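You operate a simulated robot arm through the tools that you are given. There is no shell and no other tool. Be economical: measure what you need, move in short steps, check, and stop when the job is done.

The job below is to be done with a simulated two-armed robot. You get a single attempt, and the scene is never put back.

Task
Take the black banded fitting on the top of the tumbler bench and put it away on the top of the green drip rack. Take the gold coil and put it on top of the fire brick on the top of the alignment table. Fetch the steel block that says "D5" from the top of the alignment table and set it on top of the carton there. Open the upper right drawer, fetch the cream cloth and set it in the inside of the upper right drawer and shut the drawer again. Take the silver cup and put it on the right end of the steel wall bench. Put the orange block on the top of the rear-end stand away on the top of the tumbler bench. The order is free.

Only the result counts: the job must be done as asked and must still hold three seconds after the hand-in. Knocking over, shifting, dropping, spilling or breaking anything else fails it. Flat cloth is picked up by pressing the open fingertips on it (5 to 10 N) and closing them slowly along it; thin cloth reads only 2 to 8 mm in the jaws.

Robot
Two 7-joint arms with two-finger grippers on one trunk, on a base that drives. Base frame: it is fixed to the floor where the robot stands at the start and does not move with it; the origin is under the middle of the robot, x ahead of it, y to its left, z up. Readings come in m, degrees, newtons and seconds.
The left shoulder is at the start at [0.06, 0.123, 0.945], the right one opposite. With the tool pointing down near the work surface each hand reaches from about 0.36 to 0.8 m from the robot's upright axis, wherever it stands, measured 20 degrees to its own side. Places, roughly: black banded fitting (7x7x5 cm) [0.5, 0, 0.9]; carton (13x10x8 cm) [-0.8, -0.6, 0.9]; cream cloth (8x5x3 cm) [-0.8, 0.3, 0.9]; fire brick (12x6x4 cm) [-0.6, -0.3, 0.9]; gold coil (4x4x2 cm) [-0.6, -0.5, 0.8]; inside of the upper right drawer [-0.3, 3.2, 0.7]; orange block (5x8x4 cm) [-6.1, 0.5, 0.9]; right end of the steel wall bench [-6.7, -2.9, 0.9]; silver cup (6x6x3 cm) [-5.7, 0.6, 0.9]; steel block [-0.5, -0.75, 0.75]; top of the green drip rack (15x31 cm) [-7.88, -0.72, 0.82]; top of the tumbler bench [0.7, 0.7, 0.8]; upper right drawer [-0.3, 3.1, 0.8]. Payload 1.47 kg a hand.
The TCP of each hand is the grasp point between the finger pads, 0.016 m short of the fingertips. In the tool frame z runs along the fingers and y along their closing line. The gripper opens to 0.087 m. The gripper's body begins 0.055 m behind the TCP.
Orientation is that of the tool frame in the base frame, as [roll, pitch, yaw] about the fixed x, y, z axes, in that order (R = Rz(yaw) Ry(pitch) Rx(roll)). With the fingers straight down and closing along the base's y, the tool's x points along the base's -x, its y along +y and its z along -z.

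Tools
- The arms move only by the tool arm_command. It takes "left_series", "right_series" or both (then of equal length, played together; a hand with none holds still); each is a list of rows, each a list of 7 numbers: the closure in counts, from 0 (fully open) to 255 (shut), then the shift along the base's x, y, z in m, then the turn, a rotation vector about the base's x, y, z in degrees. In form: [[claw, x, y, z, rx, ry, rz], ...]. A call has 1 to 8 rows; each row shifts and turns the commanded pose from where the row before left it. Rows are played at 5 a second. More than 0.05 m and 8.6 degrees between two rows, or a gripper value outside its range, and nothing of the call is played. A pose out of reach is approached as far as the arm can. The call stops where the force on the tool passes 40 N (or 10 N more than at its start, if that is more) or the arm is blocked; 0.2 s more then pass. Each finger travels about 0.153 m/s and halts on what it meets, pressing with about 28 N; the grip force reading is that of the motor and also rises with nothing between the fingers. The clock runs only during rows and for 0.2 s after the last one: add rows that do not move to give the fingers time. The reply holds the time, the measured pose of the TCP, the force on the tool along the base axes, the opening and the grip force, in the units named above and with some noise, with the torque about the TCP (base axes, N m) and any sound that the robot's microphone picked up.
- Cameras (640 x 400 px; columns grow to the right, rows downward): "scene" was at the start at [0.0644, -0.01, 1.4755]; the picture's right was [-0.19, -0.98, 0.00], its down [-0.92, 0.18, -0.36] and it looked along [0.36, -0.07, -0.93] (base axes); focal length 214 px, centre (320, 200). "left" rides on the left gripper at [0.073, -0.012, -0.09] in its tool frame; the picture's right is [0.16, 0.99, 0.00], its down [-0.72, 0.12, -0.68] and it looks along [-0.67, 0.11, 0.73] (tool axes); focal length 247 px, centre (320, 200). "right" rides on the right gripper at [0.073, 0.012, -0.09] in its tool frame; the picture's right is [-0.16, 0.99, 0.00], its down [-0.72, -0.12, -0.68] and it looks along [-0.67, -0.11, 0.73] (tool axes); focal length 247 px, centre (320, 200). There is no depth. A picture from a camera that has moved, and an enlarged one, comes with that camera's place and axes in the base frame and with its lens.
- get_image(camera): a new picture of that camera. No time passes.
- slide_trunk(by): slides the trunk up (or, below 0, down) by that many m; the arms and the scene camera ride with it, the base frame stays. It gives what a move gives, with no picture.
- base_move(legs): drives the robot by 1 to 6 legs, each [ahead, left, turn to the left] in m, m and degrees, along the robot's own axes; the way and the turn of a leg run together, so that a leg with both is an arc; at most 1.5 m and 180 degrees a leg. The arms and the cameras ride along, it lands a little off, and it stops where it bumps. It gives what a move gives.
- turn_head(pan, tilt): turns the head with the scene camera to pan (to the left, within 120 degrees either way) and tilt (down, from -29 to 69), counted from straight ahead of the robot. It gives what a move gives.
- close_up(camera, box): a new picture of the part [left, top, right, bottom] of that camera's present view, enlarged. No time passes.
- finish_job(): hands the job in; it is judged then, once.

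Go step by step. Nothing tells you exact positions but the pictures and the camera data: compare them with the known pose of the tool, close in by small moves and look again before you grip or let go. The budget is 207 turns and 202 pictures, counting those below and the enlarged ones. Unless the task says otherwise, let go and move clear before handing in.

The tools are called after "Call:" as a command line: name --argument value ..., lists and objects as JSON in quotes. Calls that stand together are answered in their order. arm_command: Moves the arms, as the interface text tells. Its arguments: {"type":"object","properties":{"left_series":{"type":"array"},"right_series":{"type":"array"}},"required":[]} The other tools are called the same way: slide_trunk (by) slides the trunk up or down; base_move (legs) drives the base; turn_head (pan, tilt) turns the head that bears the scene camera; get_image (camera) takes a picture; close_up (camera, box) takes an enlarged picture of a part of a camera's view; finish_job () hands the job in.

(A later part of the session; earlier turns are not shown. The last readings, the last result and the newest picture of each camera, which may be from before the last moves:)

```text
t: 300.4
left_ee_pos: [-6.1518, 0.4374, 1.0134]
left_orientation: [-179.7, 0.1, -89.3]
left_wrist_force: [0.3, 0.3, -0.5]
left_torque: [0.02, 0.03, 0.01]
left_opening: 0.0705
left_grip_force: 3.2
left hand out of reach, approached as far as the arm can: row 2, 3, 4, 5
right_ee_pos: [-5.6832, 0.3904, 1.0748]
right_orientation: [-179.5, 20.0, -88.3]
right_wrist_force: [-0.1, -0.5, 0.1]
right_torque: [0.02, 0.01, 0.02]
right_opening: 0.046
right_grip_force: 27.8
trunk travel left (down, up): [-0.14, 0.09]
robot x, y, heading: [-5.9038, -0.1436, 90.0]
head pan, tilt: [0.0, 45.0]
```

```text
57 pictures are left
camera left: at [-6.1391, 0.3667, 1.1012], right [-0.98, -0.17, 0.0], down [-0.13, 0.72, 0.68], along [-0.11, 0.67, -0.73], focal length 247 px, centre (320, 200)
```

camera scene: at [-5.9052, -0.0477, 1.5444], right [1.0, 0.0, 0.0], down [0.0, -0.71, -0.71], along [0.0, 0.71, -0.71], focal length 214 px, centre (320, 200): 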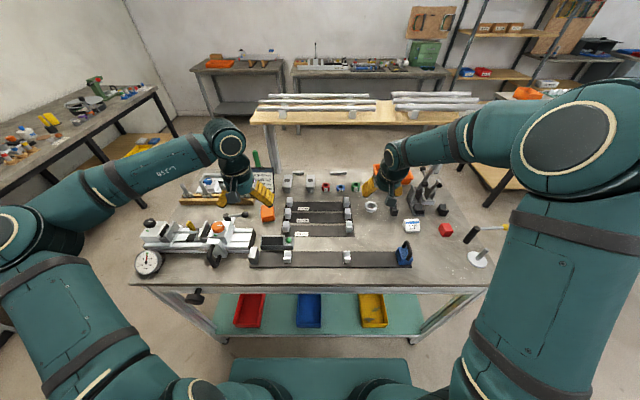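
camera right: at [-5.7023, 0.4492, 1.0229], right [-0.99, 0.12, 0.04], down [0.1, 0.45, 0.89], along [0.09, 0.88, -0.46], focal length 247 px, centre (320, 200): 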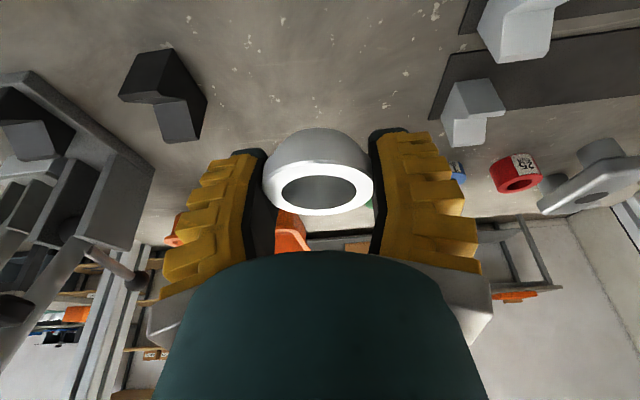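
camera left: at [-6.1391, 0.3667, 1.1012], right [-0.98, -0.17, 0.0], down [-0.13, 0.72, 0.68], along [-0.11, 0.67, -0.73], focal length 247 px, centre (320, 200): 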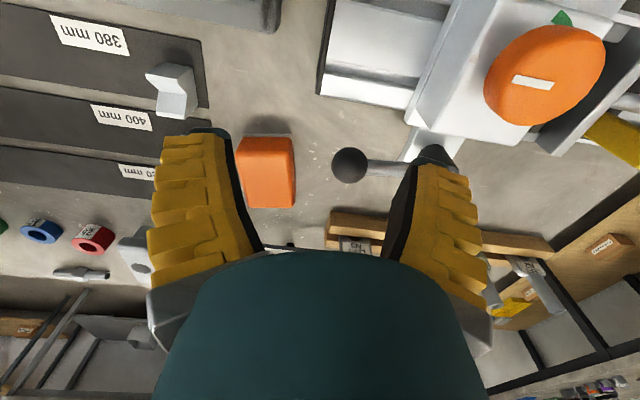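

The left arm is up against a joint limit here, so the right hand will take the block after delivering the cup. Retracting the left arm and backing away to face the south wall.

Call:
arm_command --left_series '[[0, 0, -0.03, 0.04, 0, 0, 0], [0, 0, -0.03, 0.04, 0, 0, 0], [0, 0, -0.04, 0.02, 0, 0, 0], [0, 0, 0, 0, 0, 0, 0]]' --right_series '[[180, 0, 0, 0.03, 0, 0, 0], [180, 0, 0, 0.03, 0, 0, 0], [180, 0, 0, 0, 0, 0, 0], [180, 0, 0, 0, 0, 0, 0]]'

Call:
base_move --legs '[[-0.75, 0, 0], [0, 0, 90]]'

Call:
turn_head --pan 80 --tilt 30

Call:
get_image --camera "scene"

```text
t: 301.4
left_ee_pos: [-6.151, 0.3382, 1.1109]
left_orientation: [-179.6, -0.1, -89.1]
left_wrist_force: [0.5, 0.8, -0.6]
left_torque: [-0.05, -0.02, -0.01]
left_opening: 0.0871
left_grip_force: 0.0
right_ee_pos: [-5.6822, 0.3915, 1.1358]
right_orientation: [-179.6, 20.0, -88.4]
right_wrist_force: [0.3, 1.1, -0.1]
right_torque: [0.0, -0.02, -0.01]
right_opening: 0.0459
right_grip_force: 27.9
trunk travel left (down, up): [-0.14, 0.09]
robot x, y, heading: [-5.9057, -0.1377, 90.1]
head pan, tilt: [0.0, 45.0]
```

```text
t: 309.3
left_ee_pos: [-6.3833, -1.1352, 1.1119]
left_orientation: [-179.8, 0.0, 0.0]
left_wrist_force: [0.1, -0.1, -0.2]
left_torque: [0.02, 0.0, 0.01]
left_opening: 0.0868
left_grip_force: 0.0
right_ee_pos: [-6.4301, -0.6647, 1.1358]
right_orientation: [-179.4, 20.1, 0.8]
right_wrist_force: [0.2, 0.0, -0.6]
right_torque: [0.01, -0.03, 0.0]
right_opening: 0.0463
right_grip_force: 27.8
trunk travel left (down, up): [-0.14, 0.09]
robot x, y, heading: [-5.9023, -0.8879, 179.5]
head pan, tilt: [0.0, 45.0]
```

```text
t: 310.9
left_ee_pos: [-6.383, -1.1345, 1.1118]
left_orientation: [-179.7, 0.0, 0.1]
left_wrist_force: [-0.2, -0.5, 0.1]
left_torque: [0.01, 0.02, -0.02]
left_opening: 0.0869
left_grip_force: 0.1
right_ee_pos: [-6.431, -0.6641, 1.1355]
right_orientation: [-179.5, 20.1, 0.7]
right_wrist_force: [-0.1, -0.7, -0.3]
right_torque: [0.01, 0.01, 0.0]
right_opening: 0.0463
right_grip_force: 27.9
trunk travel left (down, up): [-0.14, 0.09]
robot x, y, heading: [-5.9019, -0.8946, 179.5]
head pan, tilt: [80.0, 30.0]
```

```text
56 pictures are left
camera scene: at [-5.9313, -0.9827, 1.567], right [-0.98, 0.19, 0.0], down [0.09, 0.49, -0.87], along [-0.16, -0.85, -0.5], focal length 214 px, centre (320, 200)
```

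scene: 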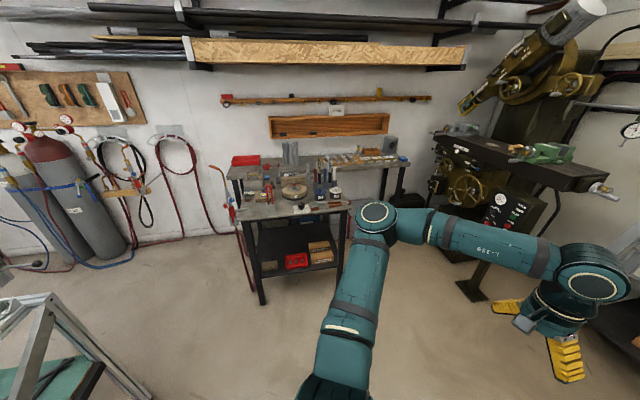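

Call:
close_up --camera "scene" --box '[210, 120, 450, 270]'

```text
2.67 times, centred on (330, 195) of scene
camera zoom: at [-5.9313, -0.9827, 1.567], right [-0.98, 0.19, 0.0], down [0.09, 0.49, -0.87], along [-0.16, -0.85, -0.5], focal length 572 px, centre (293, 213)
```

zoom: 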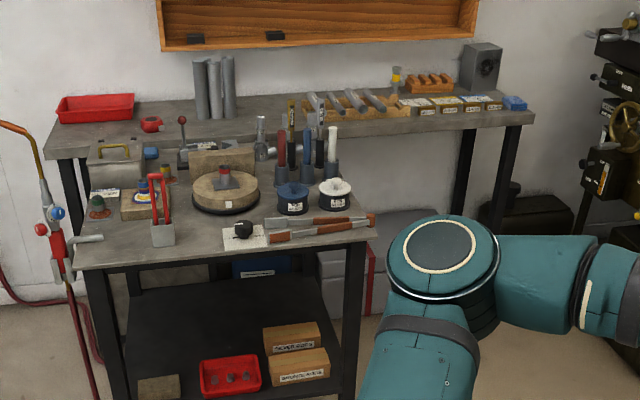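

The wall bench's right end is past the front table, near x≈−6.4…−7.05, y≈−2.6…−3. I drive there and look closer.

Call:
base_move --legs '[[0.8, 0, 0], [0, 0, 90], [0.6, 0, 0]]'

Call:
slide_trunk --by 0.08

Call:
turn_head --pan 0 --tilt 40

Call:
get_image --camera "scene"

```text
t: 321.9
left_ee_pos: [-6.5152, -1.9666, 1.1105]
left_orientation: [-179.8, -0.1, 87.7]
left_wrist_force: [-0.5, 0.2, 0.5]
left_torque: [0.01, 0.0, 0.02]
left_opening: 0.0873
left_grip_force: 0.1
right_ee_pos: [-6.9885, -1.9932, 1.1352]
right_orientation: [-179.6, 20.0, 88.3]
right_wrist_force: [0.3, -0.4, -1.3]
right_torque: [0.01, 0.0, -0.02]
right_opening: 0.0467
right_grip_force: 28.2
trunk travel left (down, up): [-0.14, 0.09]
robot x, y, heading: [-6.735, -1.4778, -93.2]
head pan, tilt: [80.0, 30.0]
```

```text
t: 323.0
left_ee_pos: [-6.5168, -1.9649, 1.1917]
left_orientation: [-179.7, 0.0, 87.7]
left_wrist_force: [-0.4, -1.2, 0.1]
left_torque: [0.02, -0.02, 0.02]
left_opening: 0.087
left_grip_force: 0.1
right_ee_pos: [-6.9883, -1.9927, 1.2157]
right_orientation: [-179.5, 20.2, 88.2]
right_wrist_force: [0.2, 0.1, -0.6]
right_torque: [0.03, 0.01, 0.05]
right_opening: 0.0463
right_grip_force: 28.1
trunk travel left (down, up): [-0.22, 0.01]
robot x, y, heading: [-6.7357, -1.4748, -93.1]
head pan, tilt: [80.0, 30.0]
```

```text
t: 324.6
left_ee_pos: [-6.5162, -1.9656, 1.1907]
left_orientation: [-179.7, 0.0, 87.7]
left_wrist_force: [-0.5, 0.7, -0.4]
left_torque: [0.01, -0.02, 0.01]
left_opening: 0.087
left_grip_force: 0.1
right_ee_pos: [-6.9887, -1.9925, 1.2158]
right_orientation: [-179.4, 20.1, 88.3]
right_wrist_force: [0.5, 0.0, 0.1]
right_torque: [0.03, 0.02, -0.02]
right_opening: 0.0465
right_grip_force: 27.9
trunk travel left (down, up): [-0.22, 0.01]
robot x, y, heading: [-6.7395, -1.4768, -93.2]
head pan, tilt: [0.0, 40.0]
```

```text
54 pictures are left
camera scene: at [-6.7422, -1.5708, 1.6316], right [-1.0, 0.05, 0.0], down [0.03, 0.64, -0.77], along [-0.04, -0.77, -0.64], focal length 214 px, centre (320, 200)
```

scene: 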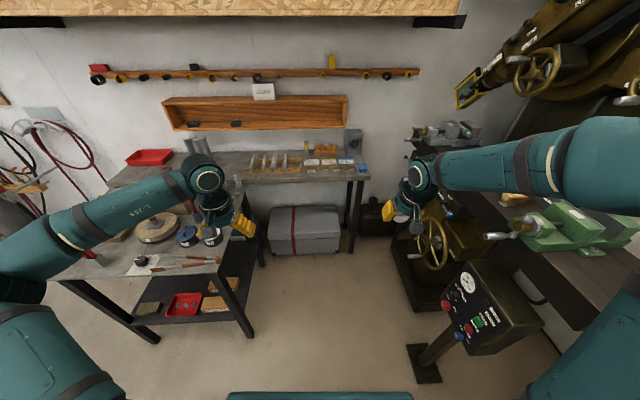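

Call:
close_up --camera "scene" --box '[220, 120, 400, 210]'

```text
3.56 times, centred on (310, 165) of scene
camera zoom: at [-6.7422, -1.5708, 1.6316], right [-1.0, 0.05, 0.0], down [0.03, 0.64, -0.77], along [-0.04, -0.77, -0.64], focal length 763 px, centre (356, 324)
```

zoom: 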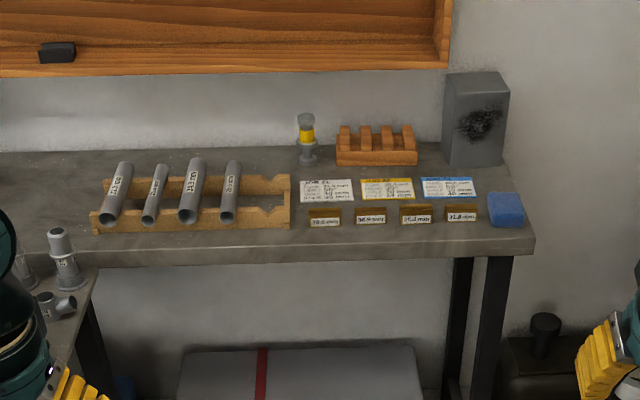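

The right end holds cards and labels with a free strip along the front edge around x≈−6.8. I move in to inspect from the right hand's camera.

Call:
base_move --legs '[[0, 0, 3.2], [0.45, 0, 0]]'

Call:
arm_command --right_series '[[180, 0.03, -0.02, 0, 0, 0, 0], [180, 0.03, -0.02, 0, 0, 0, 0], [180, 0.03, 0, 0, 0, 0, 0], [180, 0.03, 0, -0.02, 0, 0, 0], [180, 0.03, 0, -0.02, 0, 0, 0], [180, 0, 0, 0, 0, 0, 0]]'

Call:
get_image --camera "right"

Call:
get_image --camera "scene"

```text
t: 327.7
left_ee_pos: [-6.4862, -2.4092, 1.1912]
left_orientation: [-179.6, 0.0, 91.0]
left_wrist_force: [0.0, -0.4, -0.6]
left_torque: [0.0, 0.02, -0.02]
left_opening: 0.087
left_grip_force: 0.1
right_ee_pos: [-6.9558, -2.4639, 1.215]
right_orientation: [-179.5, 20.1, 91.7]
right_wrist_force: [-0.8, -0.4, -0.9]
right_torque: [0.03, 0.03, 0.04]
right_opening: 0.0464
right_grip_force: 28.0
trunk travel left (down, up): [-0.22, 0.01]
robot x, y, heading: [-6.7355, -1.9347, -89.7]
head pan, tilt: [0.0, 40.0]
```

```text
t: 329.1
left_ee_pos: [-6.4882, -2.4086, 1.1918]
left_orientation: [-179.6, 0.0, 91.2]
left_wrist_force: [-0.5, -0.3, -0.4]
left_torque: [0.01, -0.01, 0.0]
left_opening: 0.0871
left_grip_force: 0.0
right_ee_pos: [-6.8061, -2.5026, 1.1749]
right_orientation: [-179.5, 20.1, 91.7]
right_wrist_force: [-0.4, -0.9, -1.1]
right_torque: [0.02, -0.03, 0.0]
right_opening: 0.0465
right_grip_force: 27.6
trunk travel left (down, up): [-0.22, 0.01]
robot x, y, heading: [-6.7313, -1.9288, -89.5]
head pan, tilt: [0.0, 40.0]
```

```text
52 pictures are left
camera right: at [-6.7971, -2.4037, 1.2336], right [0.99, -0.12, 0.05], down [-0.1, -0.45, 0.89], along [-0.09, -0.89, -0.46], focal length 247 px, centre (320, 200)
```

right: 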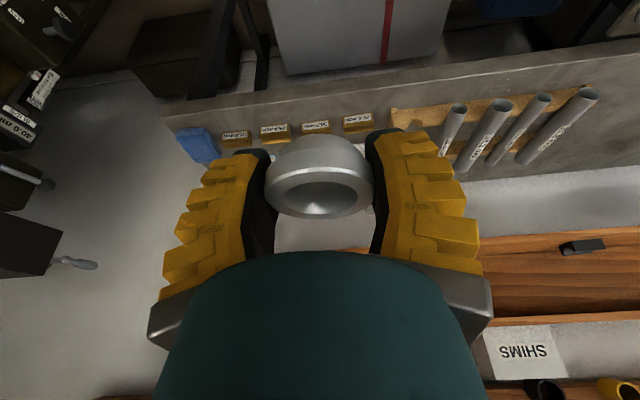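

```text
51 pictures are left
camera scene: at [-6.7362, -2.0276, 1.6317], right [-1.0, 0.0, 0.0], down [0.0, 0.64, -0.77], along [0.0, -0.77, -0.64], focal length 214 px, centre (320, 200)
```

scene: 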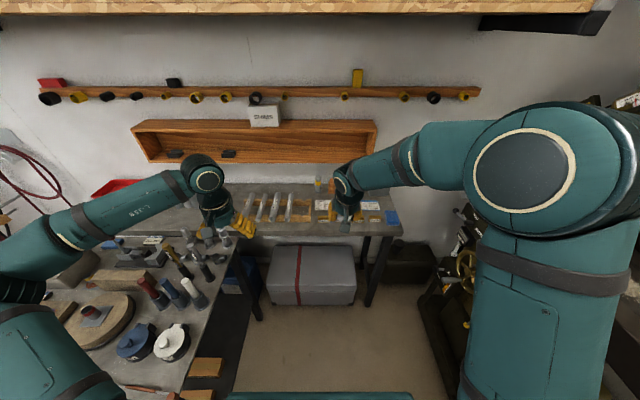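

Call:
close_up --camera "scene" --box '[300, 170, 420, 245]'

Call:
close_up --camera "right" --box '[160, 60, 420, 180]'

```text
5.33 times, centred on (360, 208) of scene
camera zoom: at [-6.7362, -2.0276, 1.6317], right [-1.0, 0.0, 0.0], down [0.0, 0.64, -0.77], along [0.0, -0.77, -0.64], focal length 1144 px, centre (107, 160)
```

zoom: 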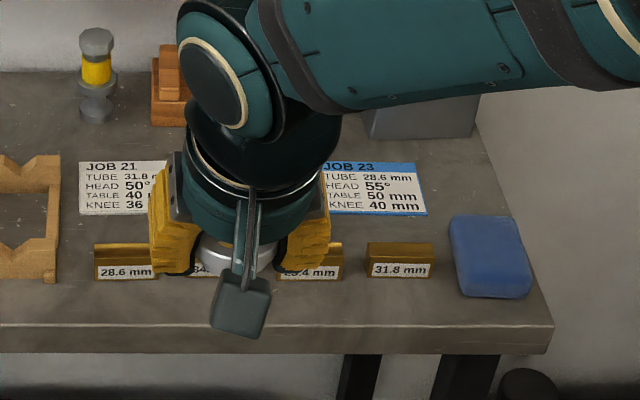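

```text
2.46 times, centred on (290, 120) of right
camera zoom: at [-6.7971, -2.4037, 1.2336], right [0.99, -0.12, 0.05], down [-0.1, -0.45, 0.89], along [-0.09, -0.89, -0.46], focal length 608 px, centre (394, 397)
```

zoom: 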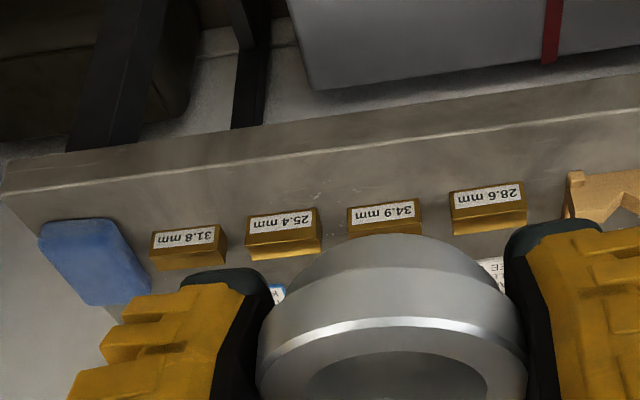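

Labels sit behind a narrow front strip. I lower the hand partway to triangulate the bench height better.

Call:
arm_command --right_series '[[180, -0.005, -0.04, -0.03, 0, 0, 0], [180, 0, -0.04, -0.03, 0, 0, 0], [180, 0, -0.04, -0.03, 0, 0, 0], [180, 0, -0.03, -0.03, 0, 0, 0], [180, 0, 0, 0, 0, 0, 0]]'

Call:
get_image --camera "right"

Call:
close_up --camera "scene" --box '[300, 170, 420, 245]'

```text
refused: row 1 steps farther than a row can; nothing moved
```

```text
48 pictures are left
camera right: at [-6.7971, -2.4037, 1.2336], right [0.99, -0.12, 0.05], down [-0.1, -0.45, 0.89], along [-0.09, -0.89, -0.46], focal length 247 px, centre (320, 200)
```

right: 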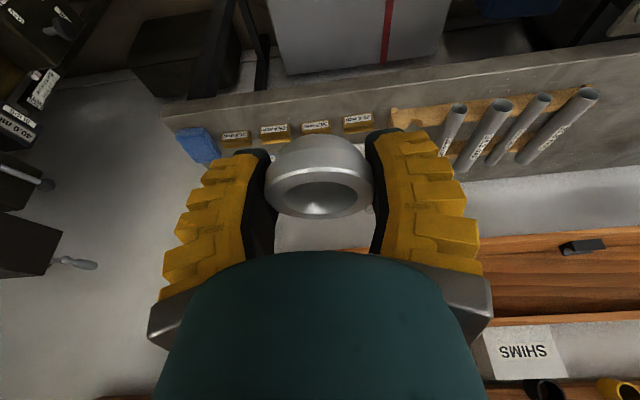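

```text
5.33 times, centred on (360, 208) of scene
camera zoom: at [-6.7362, -2.0276, 1.6317], right [-1.0, 0.0, 0.0], down [0.0, 0.64, -0.77], along [0.0, -0.77, -0.64], focal length 1144 px, centre (107, 160)
```

zoom: 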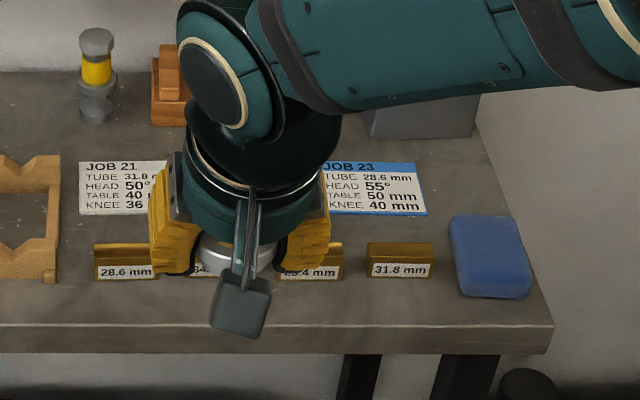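

Call:
arm_command --right_series '[[180, -0.005, -0.035, -0.03, 0, 0, 0], [180, 0, -0.035, -0.03, 0, 0, 0], [180, 0, -0.035, -0.03, 0, 0, 0], [180, 0, -0.035, -0.03, 0, 0, 0], [180, 0, 0, 0, 0, 0, 0]]'

Call:
get_image --camera "right"

```text
t: 330.3
left_ee_pos: [-6.487, -2.4078, 1.1916]
left_orientation: [-179.7, 0.0, 91.1]
left_wrist_force: [-0.2, -0.1, 0.5]
left_torque: [-0.03, 0.0, 0.0]
left_opening: 0.0871
left_grip_force: 0.1
right_ee_pos: [-6.8081, -2.6431, 1.0555]
right_orientation: [-179.4, 20.1, 91.7]
right_wrist_force: [-0.6, 0.7, -0.2]
right_torque: [-0.01, 0.0, 0.04]
right_opening: 0.0465
right_grip_force: 27.6
trunk travel left (down, up): [-0.22, 0.01]
robot x, y, heading: [-6.7333, -1.932, -89.7]
head pan, tilt: [0.0, 40.0]
```

```text
46 pictures are left
camera right: at [-6.7999, -2.5442, 1.1135], right [0.99, -0.12, 0.05], down [-0.1, -0.45, 0.89], along [-0.09, -0.89, -0.46], focal length 247 px, centre (320, 200)
```

right: 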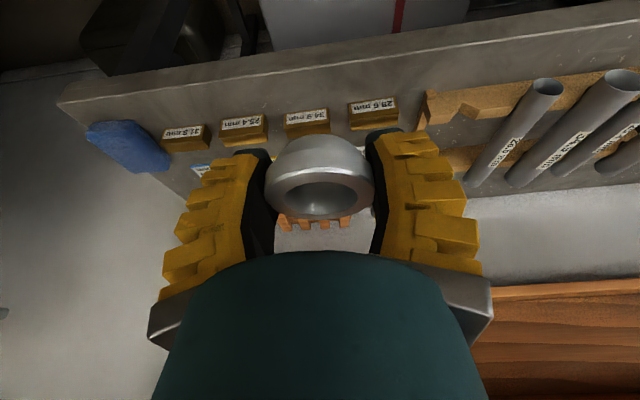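

Bench top works out at z≈0.82, label fronts at y≈−2.82, bench edge y≈−2.76. I aim for the cup centre at y≈−2.787.

Call:
arm_command --right_series '[[180, 0, -0.03, -0.02, 0, 0, 0], [180, 0, -0.03, -0.035, 0, 0, 0], [180, 0, -0.03, -0.035, 0, 0, 0], [180, 0, -0.03, -0.03, 0, 0, 0], [180, 0, -0.02, -0.02, 0, 0, 0], [180, 0, 0, 0, 0, 0, 0]]'

Call:
get_image --camera "right"

Call:
close_up --camera "scene" --box '[300, 170, 420, 245]'

```text
t: 331.7
left_ee_pos: [-6.4854, -2.4077, 1.1918]
left_orientation: [-179.6, 0.0, 91.1]
left_wrist_force: [0.5, -0.6, 1.2]
left_torque: [-0.01, 0.0, 0.0]
left_opening: 0.0869
left_grip_force: 0.0
right_ee_pos: [-6.8179, -2.7481, 0.9245]
right_orientation: [-179.5, 20.1, 91.7]
right_wrist_force: [0.7, 0.2, -0.8]
right_torque: [0.01, -0.02, 0.02]
right_opening: 0.0469
right_grip_force: 28.1
right hand out of reach, approached as far as the arm can: row 4, 5
trunk travel left (down, up): [-0.22, 0.01]
robot x, y, heading: [-6.7332, -1.9343, -89.7]
head pan, tilt: [0.0, 40.0]
```

```text
45 pictures are left
camera right: at [-6.8088, -2.6481, 0.9825], right [0.99, -0.12, 0.05], down [-0.1, -0.45, 0.89], along [-0.09, -0.89, -0.46], focal length 247 px, centre (320, 200)
```

right: 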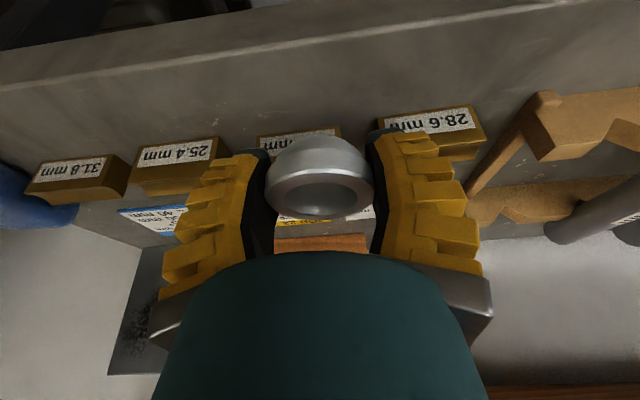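

```text
5.33 times, centred on (360, 208) of scene
camera zoom: at [-6.7351, -2.0274, 1.6317], right [-1.0, 0.0, 0.0], down [0.0, 0.64, -0.77], along [0.0, -0.77, -0.64], focal length 1144 px, centre (107, 160)
```

zoom: 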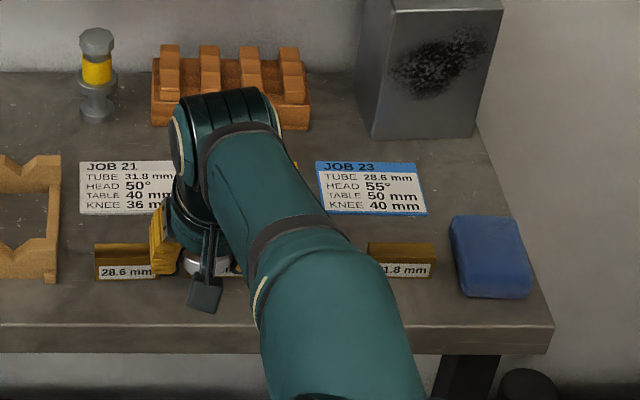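

Nearly out of reach, so the base goes 7 cm forward with the hand held back accordingly.

Call:
arm_command --right_series '[[180, 0.005, 0.02, 0.01, 0, 0, 0], [180, 0.005, 0.02, 0, 0, 0, 0], [180, 0, 0, 0, 0, 0, 0]]'

Call:
base_move --legs '[[0.07, 0, 0]]'

Call:
get_image --camera "right"

```text
t: 332.5
left_ee_pos: [-6.4868, -2.41, 1.1907]
left_orientation: [-179.8, 0.0, 91.1]
left_wrist_force: [-0.4, -0.5, 0.1]
left_torque: [-0.03, 0.05, -0.02]
left_opening: 0.0869
left_grip_force: 0.0
right_ee_pos: [-6.8029, -2.7433, 0.9271]
right_orientation: [-179.4, 20.0, 91.8]
right_wrist_force: [0.0, 0.2, -0.4]
right_torque: [0.02, -0.04, 0.03]
right_opening: 0.0465
right_grip_force: 27.7
right hand out of reach, approached as far as the arm can: row 1, 2
trunk travel left (down, up): [-0.22, 0.01]
robot x, y, heading: [-6.7325, -1.9334, -89.7]
head pan, tilt: [0.0, 40.0]
```

```text
t: 333.5
left_ee_pos: [-6.4855, -2.4814, 1.1907]
left_orientation: [-179.7, -0.1, 91.1]
left_wrist_force: [0.9, -0.1, -0.1]
left_torque: [0.05, -0.02, -0.01]
left_opening: 0.0869
left_grip_force: 0.1
right_ee_pos: [-6.8019, -2.8155, 0.9267]
right_orientation: [-179.5, 19.9, 91.8]
right_wrist_force: [0.2, -0.2, -0.7]
right_torque: [0.01, -0.01, 0.01]
right_opening: 0.0467
right_grip_force: 28.0
trunk travel left (down, up): [-0.22, 0.01]
robot x, y, heading: [-6.7321, -2.0022, -89.6]
head pan, tilt: [0.0, 40.0]
```

```text
43 pictures are left
camera right: at [-6.7927, -2.7162, 0.9855], right [0.99, -0.12, 0.04], down [-0.1, -0.45, 0.89], along [-0.09, -0.88, -0.46], focal length 247 px, centre (320, 200)
```

right: 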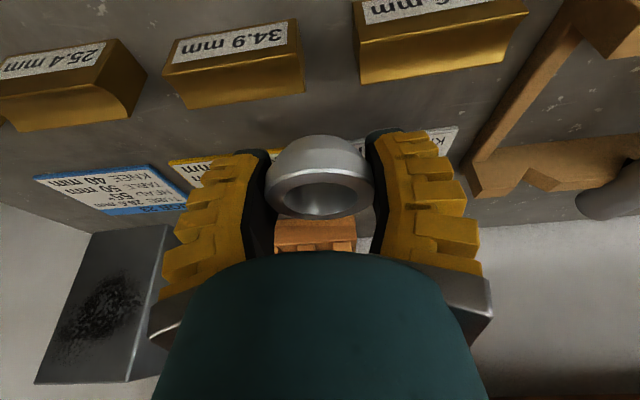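

The hand is slightly too far in. I pull back 6 cm so the cup comes down in front of the labels, then lower a bit and check.

Call:
arm_command --right_series '[[180, 0, 0.03, 0, 0, 0, 0], [180, 0, 0.03, 0, 0, 0, 0], [180, 0, 0.002, -0.025, 0, 0, 0], [180, 0, 0, 0, 0, 0, 0]]'

Call:
get_image --camera "right"

```text
t: 334.5
left_ee_pos: [-6.486, -2.4798, 1.1909]
left_orientation: [-179.6, 0.0, 91.0]
left_wrist_force: [0.2, -0.3, 0.4]
left_torque: [-0.01, 0.0, 0.01]
left_opening: 0.087
left_grip_force: 0.0
right_ee_pos: [-6.8017, -2.8099, 0.9018]
right_orientation: [-179.4, 20.1, 91.8]
right_wrist_force: [-0.1, 0.1, 0.3]
right_torque: [-0.04, -0.01, -0.01]
right_opening: 0.0468
right_grip_force: 28.0
right hand out of reach, approached as far as the arm can: row 1, 2
trunk travel left (down, up): [-0.22, 0.01]
robot x, y, heading: [-6.7381, -2.0048, -89.6]
head pan, tilt: [0.0, 40.0]
```

```text
42 pictures are left
camera right: at [-6.7922, -2.7121, 0.9611], right [0.99, -0.12, 0.04], down [-0.1, -0.45, 0.89], along [-0.09, -0.88, -0.46], focal length 247 px, centre (320, 200)
```

right: 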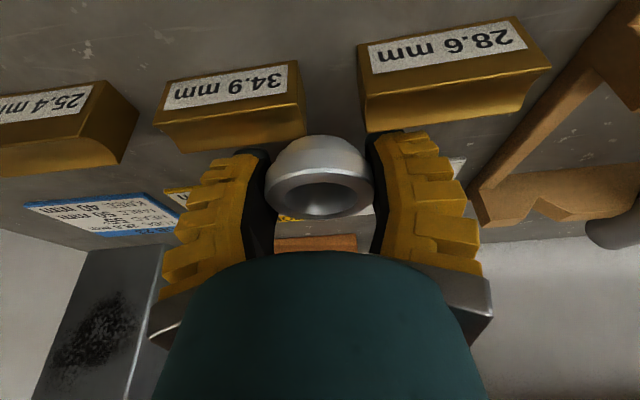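

The raised trunk constrains the wrist. I raise the hand, lower the trunk by the same amount, and retry.

Call:
arm_command --right_series '[[180, 0, 0, 0.04, 0, 0, 0], [180, 0, 0, 0.04, 0, 0, 0], [180, 0, 0, 0.04, 0, 0, 0], [180, 0, 0, 0.03, 0, 0, 0], [180, 0, 0, 0, 0, 0, 0]]'

Call:
slide_trunk --by -0.08

Call:
arm_command --right_series '[[180, 0, 0, 0.02, 0, 0, 0], [180, 0, 0, 0, 0, 0, 0]]'

```text
t: 335.7
left_ee_pos: [-6.4859, -2.4803, 1.1908]
left_orientation: [-179.7, 0.0, 91.0]
left_wrist_force: [0.6, -0.3, -0.3]
left_torque: [0.04, 0.03, 0.0]
left_opening: 0.087
left_grip_force: 0.1
right_ee_pos: [-6.8, -2.8217, 1.0533]
right_orientation: [-179.4, 19.7, 91.8]
right_wrist_force: [-0.4, -0.2, -1.4]
right_torque: [0.01, 0.0, 0.01]
right_opening: 0.0468
right_grip_force: 28.0
right hand out of reach, approached as far as the arm can: row 1, 2
trunk travel left (down, up): [-0.22, 0.01]
robot x, y, heading: [-6.7351, -2.005, -89.6]
head pan, tilt: [0.0, 40.0]
```

```text
t: 336.9
left_ee_pos: [-6.4858, -2.4791, 1.1119]
left_orientation: [-179.7, 0.1, 91.1]
left_wrist_force: [0.4, 0.5, -0.2]
left_torque: [-0.02, 0.0, -0.01]
left_opening: 0.0869
left_grip_force: 0.0
right_ee_pos: [-6.8, -2.8234, 0.9734]
right_orientation: [-179.4, 19.9, 91.9]
right_wrist_force: [0.3, 0.4, -0.6]
right_torque: [0.0, 0.01, 0.02]
right_opening: 0.0466
right_grip_force: 27.7
trunk travel left (down, up): [-0.14, 0.09]
robot x, y, heading: [-6.7379, -2.007, -89.7]
head pan, tilt: [0.0, 40.0]
```

```text
t: 337.5
left_ee_pos: [-6.4856, -2.4798, 1.1117]
left_orientation: [-179.8, 0.1, 91.1]
left_wrist_force: [0.4, -0.4, 0.4]
left_torque: [0.01, -0.03, -0.02]
left_opening: 0.087
left_grip_force: 0.0
right_ee_pos: [-6.799, -2.8225, 0.9934]
right_orientation: [-179.4, 19.8, 91.9]
right_wrist_force: [-0.2, 0.1, -1.0]
right_torque: [0.02, -0.02, 0.01]
right_opening: 0.0466
right_grip_force: 28.4
trunk travel left (down, up): [-0.14, 0.09]
robot x, y, heading: [-6.7368, -2.0024, -89.7]
head pan, tilt: [0.0, 40.0]
```

Call:
arm_command --right_series '[[180, 0, 0.03, 0, 0, 0, 0], [180, 0, 0.035, 0, 0, 0, 0], [180, 0, 0, -0.04, 0, 0, 0], [180, 0, 0, -0.04, 0, 0, 0], [180, 0, 0, 0, 0, 0, 0]]'

Call:
get_image --camera "right"

```text
t: 338.7
left_ee_pos: [-6.4864, -2.4802, 1.1105]
left_orientation: [-179.7, 0.1, 91.1]
left_wrist_force: [-0.1, 0.5, -0.1]
left_torque: [0.02, -0.01, 0.04]
left_opening: 0.0873
left_grip_force: 0.0
right_ee_pos: [-6.7895, -2.8211, 0.9175]
right_orientation: [-179.4, 20.0, 91.8]
right_wrist_force: [0.3, 0.2, -0.3]
right_torque: [0.0, -0.02, -0.02]
right_opening: 0.0465
right_grip_force: 28.1
right hand out of reach, approached as far as the arm can: row 1, 2
trunk travel left (down, up): [-0.14, 0.09]
robot x, y, heading: [-6.7367, -2.0012, -89.6]
head pan, tilt: [0.0, 40.0]
```

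```text
41 pictures are left
camera right: at [-6.7806, -2.7222, 0.976], right [0.99, -0.12, 0.04], down [-0.09, -0.45, 0.89], along [-0.09, -0.88, -0.46], focal length 247 px, centre (320, 200)
```

right: 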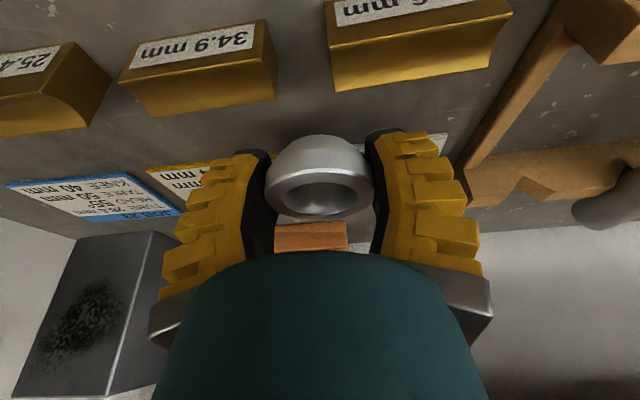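

The arm won't come back in y, but lowering works, so I back the base 4.5 cm instead.

Call:
base_move --legs '[[-0.045, 0, 0]]'

Call:
arm_command --right_series '[[180, 0, 0, -0.015, 0, 0, 0], [180, 0, 0, -0.01, 0, 0, 0], [180, 0, 0, 0, 0, 0, 0]]'

Call:
get_image --camera "right"

```text
t: 339.6
left_ee_pos: [-6.4872, -2.4344, 1.1111]
left_orientation: [-179.7, 0.1, 91.1]
left_wrist_force: [-0.3, 0.4, 0.8]
left_torque: [-0.02, -0.01, 0.01]
left_opening: 0.0872
left_grip_force: 0.2
right_ee_pos: [-6.7898, -2.7761, 0.9188]
right_orientation: [-179.4, 20.0, 91.8]
right_wrist_force: [-0.7, 0.4, 0.2]
right_torque: [-0.04, -0.01, -0.03]
right_opening: 0.0466
right_grip_force: 28.2
trunk travel left (down, up): [-0.14, 0.09]
robot x, y, heading: [-6.7353, -1.9569, -89.9]
head pan, tilt: [0.0, 40.0]
```

```text
t: 340.3
left_ee_pos: [-6.4872, -2.4356, 1.1105]
left_orientation: [-179.6, 0.0, 91.2]
left_wrist_force: [0.3, -0.7, 0.1]
left_torque: [0.03, 0.01, 0.0]
left_opening: 0.0871
left_grip_force: 0.1
right_ee_pos: [-6.7899, -2.7826, 0.9082]
right_orientation: [-179.7, 21.3, 91.5]
right_wrist_force: [0.5, 2.0, 14.7]
right_torque: [0.06, -0.47, 0.06]
right_opening: 0.0475
right_grip_force: 28.0
trunk travel left (down, up): [-0.14, 0.09]
robot x, y, heading: [-6.7377, -1.9577, -90.1]
head pan, tilt: [0.0, 40.0]
stopped in row 3 (right hand): the force on the tool passed its limit at 43 N (the readings are from after the stop); the commanded pose is now the measured one
```

```text
40 pictures are left
camera right: at [-6.7803, -2.6815, 0.9638], right [0.99, -0.12, 0.05], down [-0.1, -0.43, 0.9], along [-0.09, -0.9, -0.44], focal length 247 px, centre (320, 200)
```

right: 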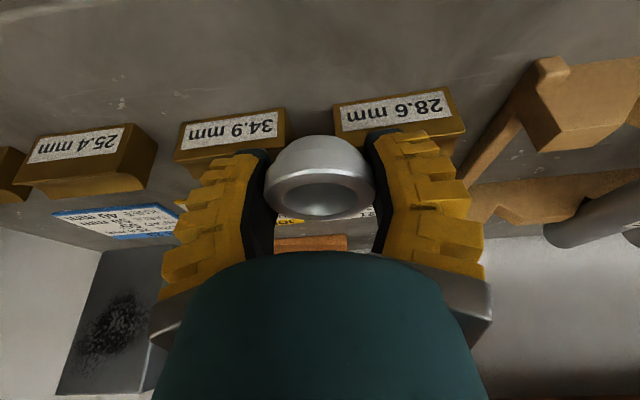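

The bench is higher than I judged (~0.878), so the fingers met the label tops. I raise, back off another 4.5 cm and re-check.

Call:
arm_command --right_series '[[180, 0, 0, 0.015, 0, 0, 0], [180, 0, 0, 0.02, 0, 0, 0], [180, 0, 0, 0, 0, 0, 0]]'

Call:
base_move --legs '[[-0.045, 0, 0]]'

Call:
get_image --camera "right"

Call:
close_up --camera "scene" --box '[300, 160, 420, 235]'

```text
t: 341.1
left_ee_pos: [-6.4866, -2.4366, 1.1108]
left_orientation: [-179.7, 0.0, 91.1]
left_wrist_force: [-0.2, 0.4, 0.0]
left_torque: [0.0, 0.01, 0.03]
left_opening: 0.0869
left_grip_force: 0.1
right_ee_pos: [-6.7895, -2.7788, 0.9369]
right_orientation: [-179.6, 20.9, 91.6]
right_wrist_force: [-0.2, -0.3, 0.0]
right_torque: [0.0, 0.0, 0.01]
right_opening: 0.0467
right_grip_force: 28.4
trunk travel left (down, up): [-0.14, 0.09]
robot x, y, heading: [-6.7376, -1.9645, -89.4]
head pan, tilt: [0.0, 40.0]
```

```text
t: 342.0
left_ee_pos: [-6.4872, -2.3873, 1.1124]
left_orientation: [-179.7, 0.1, 91.2]
left_wrist_force: [0.0, 0.8, 0.6]
left_torque: [-0.04, 0.02, -0.01]
left_opening: 0.0871
left_grip_force: 0.1
right_ee_pos: [-6.7891, -2.7316, 0.9395]
right_orientation: [-179.6, 21.0, 91.6]
right_wrist_force: [0.2, -0.4, 1.0]
right_torque: [0.01, 0.01, -0.01]
right_opening: 0.0466
right_grip_force: 27.5
trunk travel left (down, up): [-0.14, 0.09]
robot x, y, heading: [-6.735, -1.9117, -89.8]
head pan, tilt: [0.0, 40.0]
```

```text
39 pictures are left
camera right: at [-6.7802, -2.632, 0.9958], right [0.99, -0.12, 0.05], down [-0.1, -0.43, 0.9], along [-0.09, -0.89, -0.44], focal length 247 px, centre (320, 200)
```

right: 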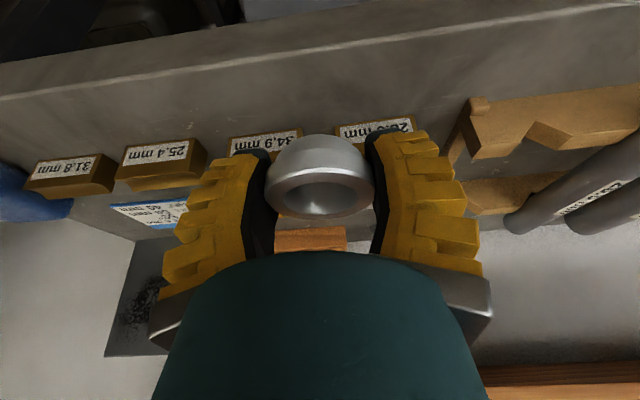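

```text
5.33 times, centred on (360, 198) of scene
camera zoom: at [-6.7354, -2.0062, 1.5518], right [-1.0, -0.01, 0.0], down [0.0, 0.64, -0.77], along [0.0, -0.77, -0.64], focal length 1144 px, centre (107, 213)
```

zoom: 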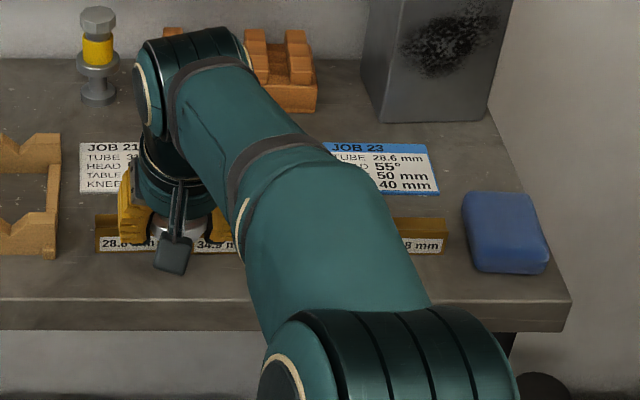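

Both views now agree: bench z≈0.85, edge y≈−2.733, label fronts y≈−2.786. Nudging forward 2.2 cm and lowering.

Call:
base_move --legs '[[0.022, 0, 0]]'

Call:
arm_command --right_series '[[180, -0.002, 0, -0.02, 0, 0, 0], [180, 0, 0, -0.015, 0, 0, 0], [180, 0, 0, -0.008, 0, 0, 0], [180, 0, 0, 0, 0, 0, 0]]'

Call:
get_image --camera "right"

```text
t: 342.8
left_ee_pos: [-6.4869, -2.4117, 1.1104]
left_orientation: [-179.7, -0.1, 91.2]
left_wrist_force: [-0.2, -1.0, 0.3]
left_torque: [0.02, 0.01, -0.02]
left_opening: 0.0871
left_grip_force: 0.1
right_ee_pos: [-6.7897, -2.7574, 0.9372]
right_orientation: [-179.6, 20.8, 91.7]
right_wrist_force: [-0.3, -0.6, -0.2]
right_torque: [0.02, 0.0, -0.01]
right_opening: 0.0465
right_grip_force: 27.8
trunk travel left (down, up): [-0.14, 0.09]
robot x, y, heading: [-6.7318, -1.9327, -89.8]
head pan, tilt: [0.0, 40.0]
```

```text
t: 343.8
left_ee_pos: [-6.4853, -2.4118, 1.1112]
left_orientation: [-179.7, 0.1, 91.2]
left_wrist_force: [0.1, 0.2, 0.1]
left_torque: [0.02, 0.0, -0.01]
left_opening: 0.0871
left_grip_force: 0.1
right_ee_pos: [-6.7891, -2.7552, 0.8954]
right_orientation: [-179.5, 21.0, 91.6]
right_wrist_force: [0.0, 0.1, 0.1]
right_torque: [0.0, -0.01, 0.0]
right_opening: 0.0464
right_grip_force: 27.6
trunk travel left (down, up): [-0.14, 0.09]
robot x, y, heading: [-6.7355, -1.9446, -89.7]
head pan, tilt: [0.0, 40.0]
```

```text
37 pictures are left
camera right: at [-6.7812, -2.6546, 0.9517], right [0.99, -0.12, 0.05], down [-0.1, -0.43, 0.9], along [-0.09, -0.89, -0.44], focal length 247 px, centre (320, 200)
```

right: 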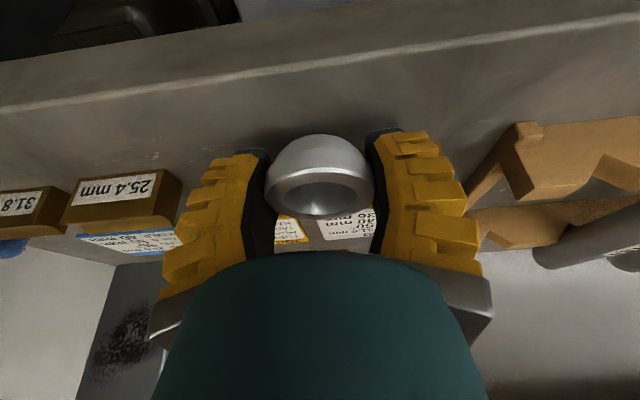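

Call:
arm_command --right_series '[[180, 0, 0, -0.01, 0, 0, 0], [180, 0, 0, -0.006, 0, 0, 0], [180, 0, 0, -0.002, 0, 0, 0], [180, 0, 0, 0, 0, 0, 0]]'

```text
t: 344.8
left_ee_pos: [-6.4859, -2.41, 1.1115]
left_orientation: [-179.7, 0.0, 91.1]
left_wrist_force: [0.7, 0.0, -0.2]
left_torque: [0.02, 0.03, -0.03]
left_opening: 0.087
left_grip_force: 0.1
right_ee_pos: [-6.7904, -2.7541, 0.8781]
right_orientation: [-179.7, 21.1, 91.6]
right_wrist_force: [1.0, -0.9, 9.5]
right_torque: [0.02, -0.33, -0.01]
right_opening: 0.0467
right_grip_force: 27.8
trunk travel left (down, up): [-0.14, 0.09]
robot x, y, heading: [-6.737, -1.935, -89.8]
head pan, tilt: [0.0, 40.0]
```

Contact at 0.878 with 9.5 N. Releasing gently and lifting.

Call:
arm_command --right_series '[[160, 0, 0, 0, 0, 0, 0], [130, 0, 0, 0.001, 0, 0, 0], [100, 0, 0, 0, 0, 0, 0], [80, 0, 0, 0, 0, 0, 0], [80, 0, 0.005, 0.015, 0, 0, 0], [80, 0, 0.01, 0.03, 0, 0, 0], [80, 0, 0.01, 0.04, 0, 0, 0], [80, 0, 0, 0, 0, 0, 0]]'

Call:
get_image --camera "right"

```text
t: 346.6
left_ee_pos: [-6.4863, -2.4111, 1.1098]
left_orientation: [-179.7, -0.1, 91.3]
left_wrist_force: [-0.7, 0.4, -0.4]
left_torque: [0.01, -0.03, 0.04]
left_opening: 0.0872
left_grip_force: 0.0
right_ee_pos: [-6.7914, -2.7294, 0.9614]
right_orientation: [-179.6, 20.9, 91.6]
right_wrist_force: [0.0, -0.4, 1.0]
right_torque: [-0.01, 0.0, -0.01]
right_opening: 0.0645
right_grip_force: 3.3
trunk travel left (down, up): [-0.14, 0.09]
robot x, y, heading: [-6.7371, -1.9407, -89.8]
head pan, tilt: [0.0, 40.0]
```

```text
36 pictures are left
camera right: at [-6.7821, -2.6294, 1.0184], right [0.99, -0.12, 0.05], down [-0.1, -0.44, 0.89], along [-0.09, -0.89, -0.44], focal length 247 px, centre (320, 200)
```

right: 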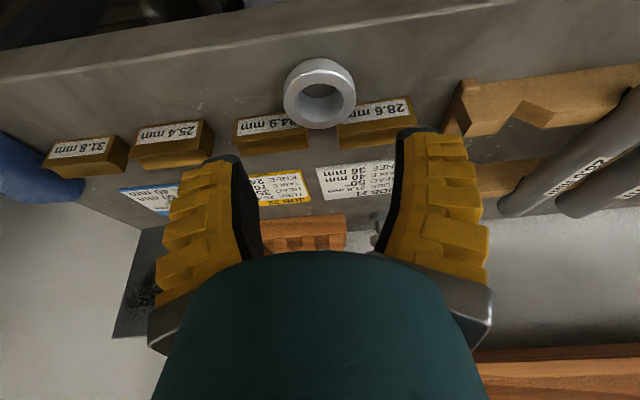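

Cup stands on the bench's right end, labels undisturbed. Raise, undo the tilt, and drive back toward the stand.

Call:
arm_command --right_series '[[60, 0, 0, 0.045, 0, 0, 0], [30, 0, 0.01, 0.045, 7, 0, 0], [0, 0, 0.03, 0.035, 7, 0, 0], [0, 0, 0.04, 0.02, 6.5, 0, 0], [0, -0.02, 0.04, 0, 0, 0, 0], [0, -0.02, 0.04, 0, 0, 0, 0], [0, -0.02, 0.04, 0, 0, 0, 0], [0, -0.02, 0.04, 0, 0, 0, 0]]'

Call:
slide_trunk --by 0.08

Call:
base_move --legs '[[-1.1, 0, 0], [0, 0, 90], [0, 0, 90]]'

```text
t: 348.4
left_ee_pos: [-6.4875, -2.4105, 1.1122]
left_orientation: [-179.7, 0.0, 91.2]
left_wrist_force: [-1.0, 0.8, 0.1]
left_torque: [-0.03, -0.02, -0.02]
left_opening: 0.0869
left_grip_force: 0.1
right_ee_pos: [-6.8716, -2.4892, 1.108]
right_orientation: [179.9, 0.6, 91.6]
right_wrist_force: [-0.4, 0.2, 0.3]
right_torque: [0.03, 0.02, 0.01]
right_opening: 0.0871
right_grip_force: 0.1
trunk travel left (down, up): [-0.14, 0.09]
robot x, y, heading: [-6.734, -1.9348, -89.9]
head pan, tilt: [0.0, 40.0]
```

```text
t: 349.6
left_ee_pos: [-6.4862, -2.4105, 1.1908]
left_orientation: [-179.6, 0.0, 91.2]
left_wrist_force: [0.3, 0.1, 0.0]
left_torque: [0.01, -0.01, 0.0]
left_opening: 0.0873
left_grip_force: 0.1
right_ee_pos: [-6.8711, -2.49, 1.1874]
right_orientation: [179.7, 0.5, 91.5]
right_wrist_force: [0.1, -0.1, 0.0]
right_torque: [0.01, 0.0, -0.02]
right_opening: 0.087
right_grip_force: 0.1
trunk travel left (down, up): [-0.22, 0.01]
robot x, y, heading: [-6.7347, -1.9355, -89.7]
head pan, tilt: [0.0, 40.0]
```

```text
t: 362.9
left_ee_pos: [-7.0014, -0.3556, 1.1907]
left_orientation: [-179.6, 0.0, -88.4]
left_wrist_force: [-0.5, -0.2, -1.3]
left_torque: [0.03, 0.02, -0.02]
left_opening: 0.0871
left_grip_force: 0.0
right_ee_pos: [-6.6171, -0.2758, 1.1879]
right_orientation: [179.8, 0.5, -88.2]
right_wrist_force: [0.5, -0.6, -0.6]
right_torque: [0.03, 0.01, -0.02]
right_opening: 0.0872
right_grip_force: 0.1
trunk travel left (down, up): [-0.22, 0.01]
robot x, y, heading: [-6.7516, -0.8286, 90.8]
head pan, tilt: [0.0, 40.0]
```

Call:
base_move --legs '[[0, -0.43, -0.8], [0.62, 0, 0]]'

Call:
slide_trunk --by -0.1

Call:
turn_head --pan -10 --tilt 50

Call:
get_image --camera "scene"

Call:
get_image --camera "right"

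```text
t: 370.2
left_ee_pos: [-6.577, 0.2618, 1.1915]
left_orientation: [-179.7, 0.0, -88.2]
left_wrist_force: [0.3, 0.7, 0.5]
left_torque: [0.0, 0.03, 0.0]
left_opening: 0.087
left_grip_force: 0.0
right_ee_pos: [-6.1912, 0.3448, 1.1867]
right_orientation: [179.8, 0.5, -87.9]
right_wrist_force: [-0.2, 0.0, -0.3]
right_torque: [-0.02, 0.01, 0.0]
right_opening: 0.0867
right_grip_force: 0.1
trunk travel left (down, up): [-0.22, 0.01]
robot x, y, heading: [-6.3191, -0.2079, 91.0]
head pan, tilt: [0.0, 40.0]
```

```text
t: 371.6
left_ee_pos: [-6.5764, 0.2614, 1.0918]
left_orientation: [-179.7, 0.0, -88.2]
left_wrist_force: [0.0, -0.8, 0.5]
left_torque: [0.0, 0.0, -0.02]
left_opening: 0.0865
left_grip_force: 0.0
right_ee_pos: [-6.1931, 0.3449, 1.0879]
right_orientation: [179.8, 0.6, -87.9]
right_wrist_force: [0.0, 0.2, 0.1]
right_torque: [-0.03, -0.01, 0.0]
right_opening: 0.0869
right_grip_force: 0.0
trunk travel left (down, up): [-0.12, 0.11]
robot x, y, heading: [-6.3238, -0.2057, 91.1]
head pan, tilt: [0.0, 40.0]
```

```text
t: 372.3
left_ee_pos: [-6.5758, 0.2625, 1.0905]
left_orientation: [-179.7, -0.1, -88.3]
left_wrist_force: [0.9, -0.3, 1.0]
left_torque: [0.0, 0.0, 0.0]
left_opening: 0.0866
left_grip_force: 0.1
right_ee_pos: [-6.1935, 0.345, 1.0863]
right_orientation: [179.8, 0.4, -87.9]
right_wrist_force: [0.4, 0.4, -1.0]
right_torque: [0.02, 0.0, -0.02]
right_opening: 0.0872
right_grip_force: 0.1
trunk travel left (down, up): [-0.12, 0.11]
robot x, y, heading: [-6.324, -0.2108, 90.9]
head pan, tilt: [-10.0, 50.0]
```

```text
35 pictures are left
camera scene: at [-6.3112, -0.124, 1.5175], right [0.99, -0.16, 0.0], down [-0.12, -0.76, -0.64], along [0.1, 0.64, -0.77], focal length 214 px, centre (320, 200)
```

scene: 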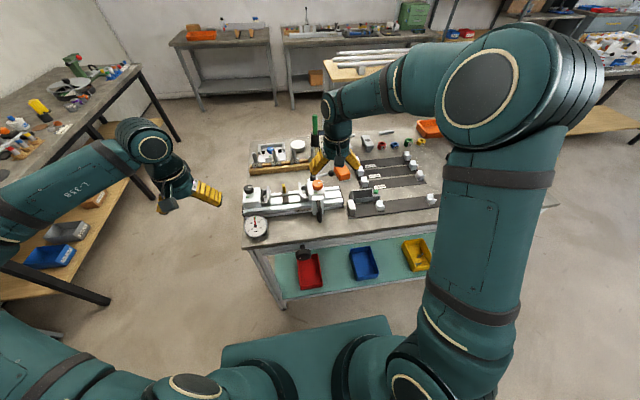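

```text
34 pictures are left
camera right: at [-6.2017, 0.2705, 1.1757], right [-0.99, 0.12, 0.01], down [0.09, 0.72, 0.69], along [0.08, 0.68, -0.73], focal length 247 px, centre (320, 200)
```

right: 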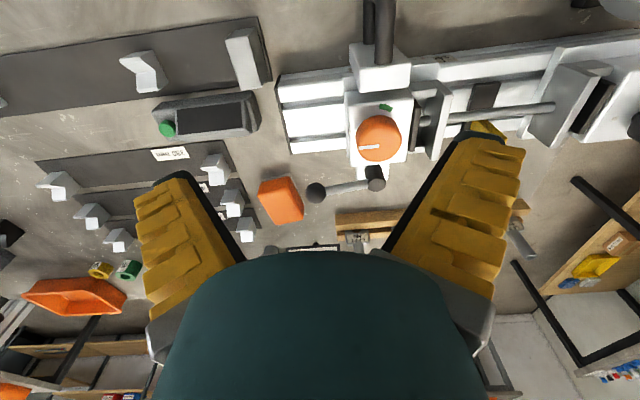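

Block unchanged at (-6.114,0.511). Moving the right hand above it.

Call:
arm_command --right_series '[[40, 0.022, 0.02, 0, 0, 0, 0], [80, 0.022, 0.03, 0, 0, 0, 0], [80, 0.022, 0.035, -0.01, 0, 0, 0], [80, 0.02, 0.04, -0.01, 0, 0, 0], [80, 0, 0.04, -0.02, 0, 0, -2], [80, 0, 0, -0.03, 0, 0, 0], [80, 0, 0, 0, 0, 0, 0]]'

Call:
get_image --camera "right"

```text
t: 373.9
left_ee_pos: [-6.5765, 0.2622, 1.0909]
left_orientation: [-179.7, 0.0, -88.2]
left_wrist_force: [-0.7, 0.0, 0.0]
left_torque: [0.01, 0.02, -0.03]
left_opening: 0.0871
left_grip_force: 0.1
right_ee_pos: [-6.1076, 0.5092, 1.0178]
right_orientation: [179.8, 0.5, -89.9]
right_wrist_force: [0.7, -0.9, 0.0]
right_torque: [-0.03, 0.02, -0.02]
right_opening: 0.0643
right_grip_force: 3.2
trunk travel left (down, up): [-0.12, 0.11]
robot x, y, heading: [-6.3234, -0.2086, 90.7]
head pan, tilt: [-10.0, 50.0]
```

```text
33 pictures are left
camera right: at [-6.1189, 0.4358, 1.1057], right [-0.99, 0.16, 0.01], down [0.12, 0.72, 0.69], along [0.1, 0.68, -0.73], focal length 247 px, centre (320, 200)
```

right: 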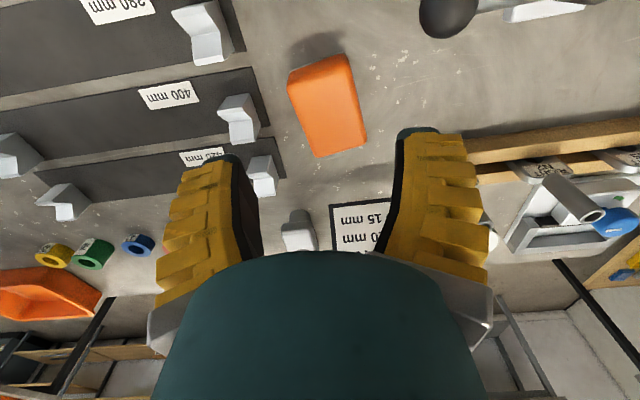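

Call:
arm_command --right_series '[[80, -0.004, 0.007, -0.02, 0, 0, 7], [80, 0, 0, -0.03, 0, 0, 0], [80, 0, 0, -0.03, 0, 0, 0], [80, 0, 0, 0, 0, 0, 0]]'

Call:
get_image --camera "right"

```text
t: 374.9
left_ee_pos: [-6.5773, 0.2628, 1.0908]
left_orientation: [-179.7, 0.0, -88.2]
left_wrist_force: [-0.2, -0.4, 0.1]
left_torque: [-0.02, -0.01, 0.01]
left_opening: 0.0868
left_grip_force: 0.0
right_ee_pos: [-6.1102, 0.5167, 0.9376]
right_orientation: [179.8, 0.5, -82.8]
right_wrist_force: [-0.3, 0.6, 0.2]
right_torque: [-0.03, 0.01, 0.02]
right_opening: 0.0646
right_grip_force: 3.4
trunk travel left (down, up): [-0.12, 0.11]
robot x, y, heading: [-6.3259, -0.209, 90.8]
head pan, tilt: [-10.0, 50.0]
```

```text
32 pictures are left
camera right: at [-6.1129, 0.4418, 1.0257], right [-1.0, 0.03, 0.01], down [0.03, 0.73, 0.69], along [0.02, 0.69, -0.73], focal length 247 px, centre (320, 200)
```

right: 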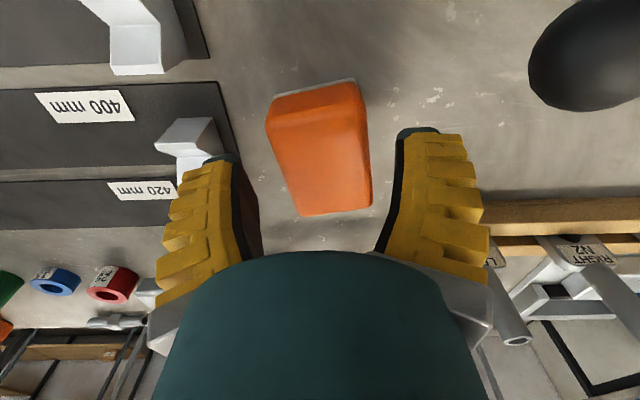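

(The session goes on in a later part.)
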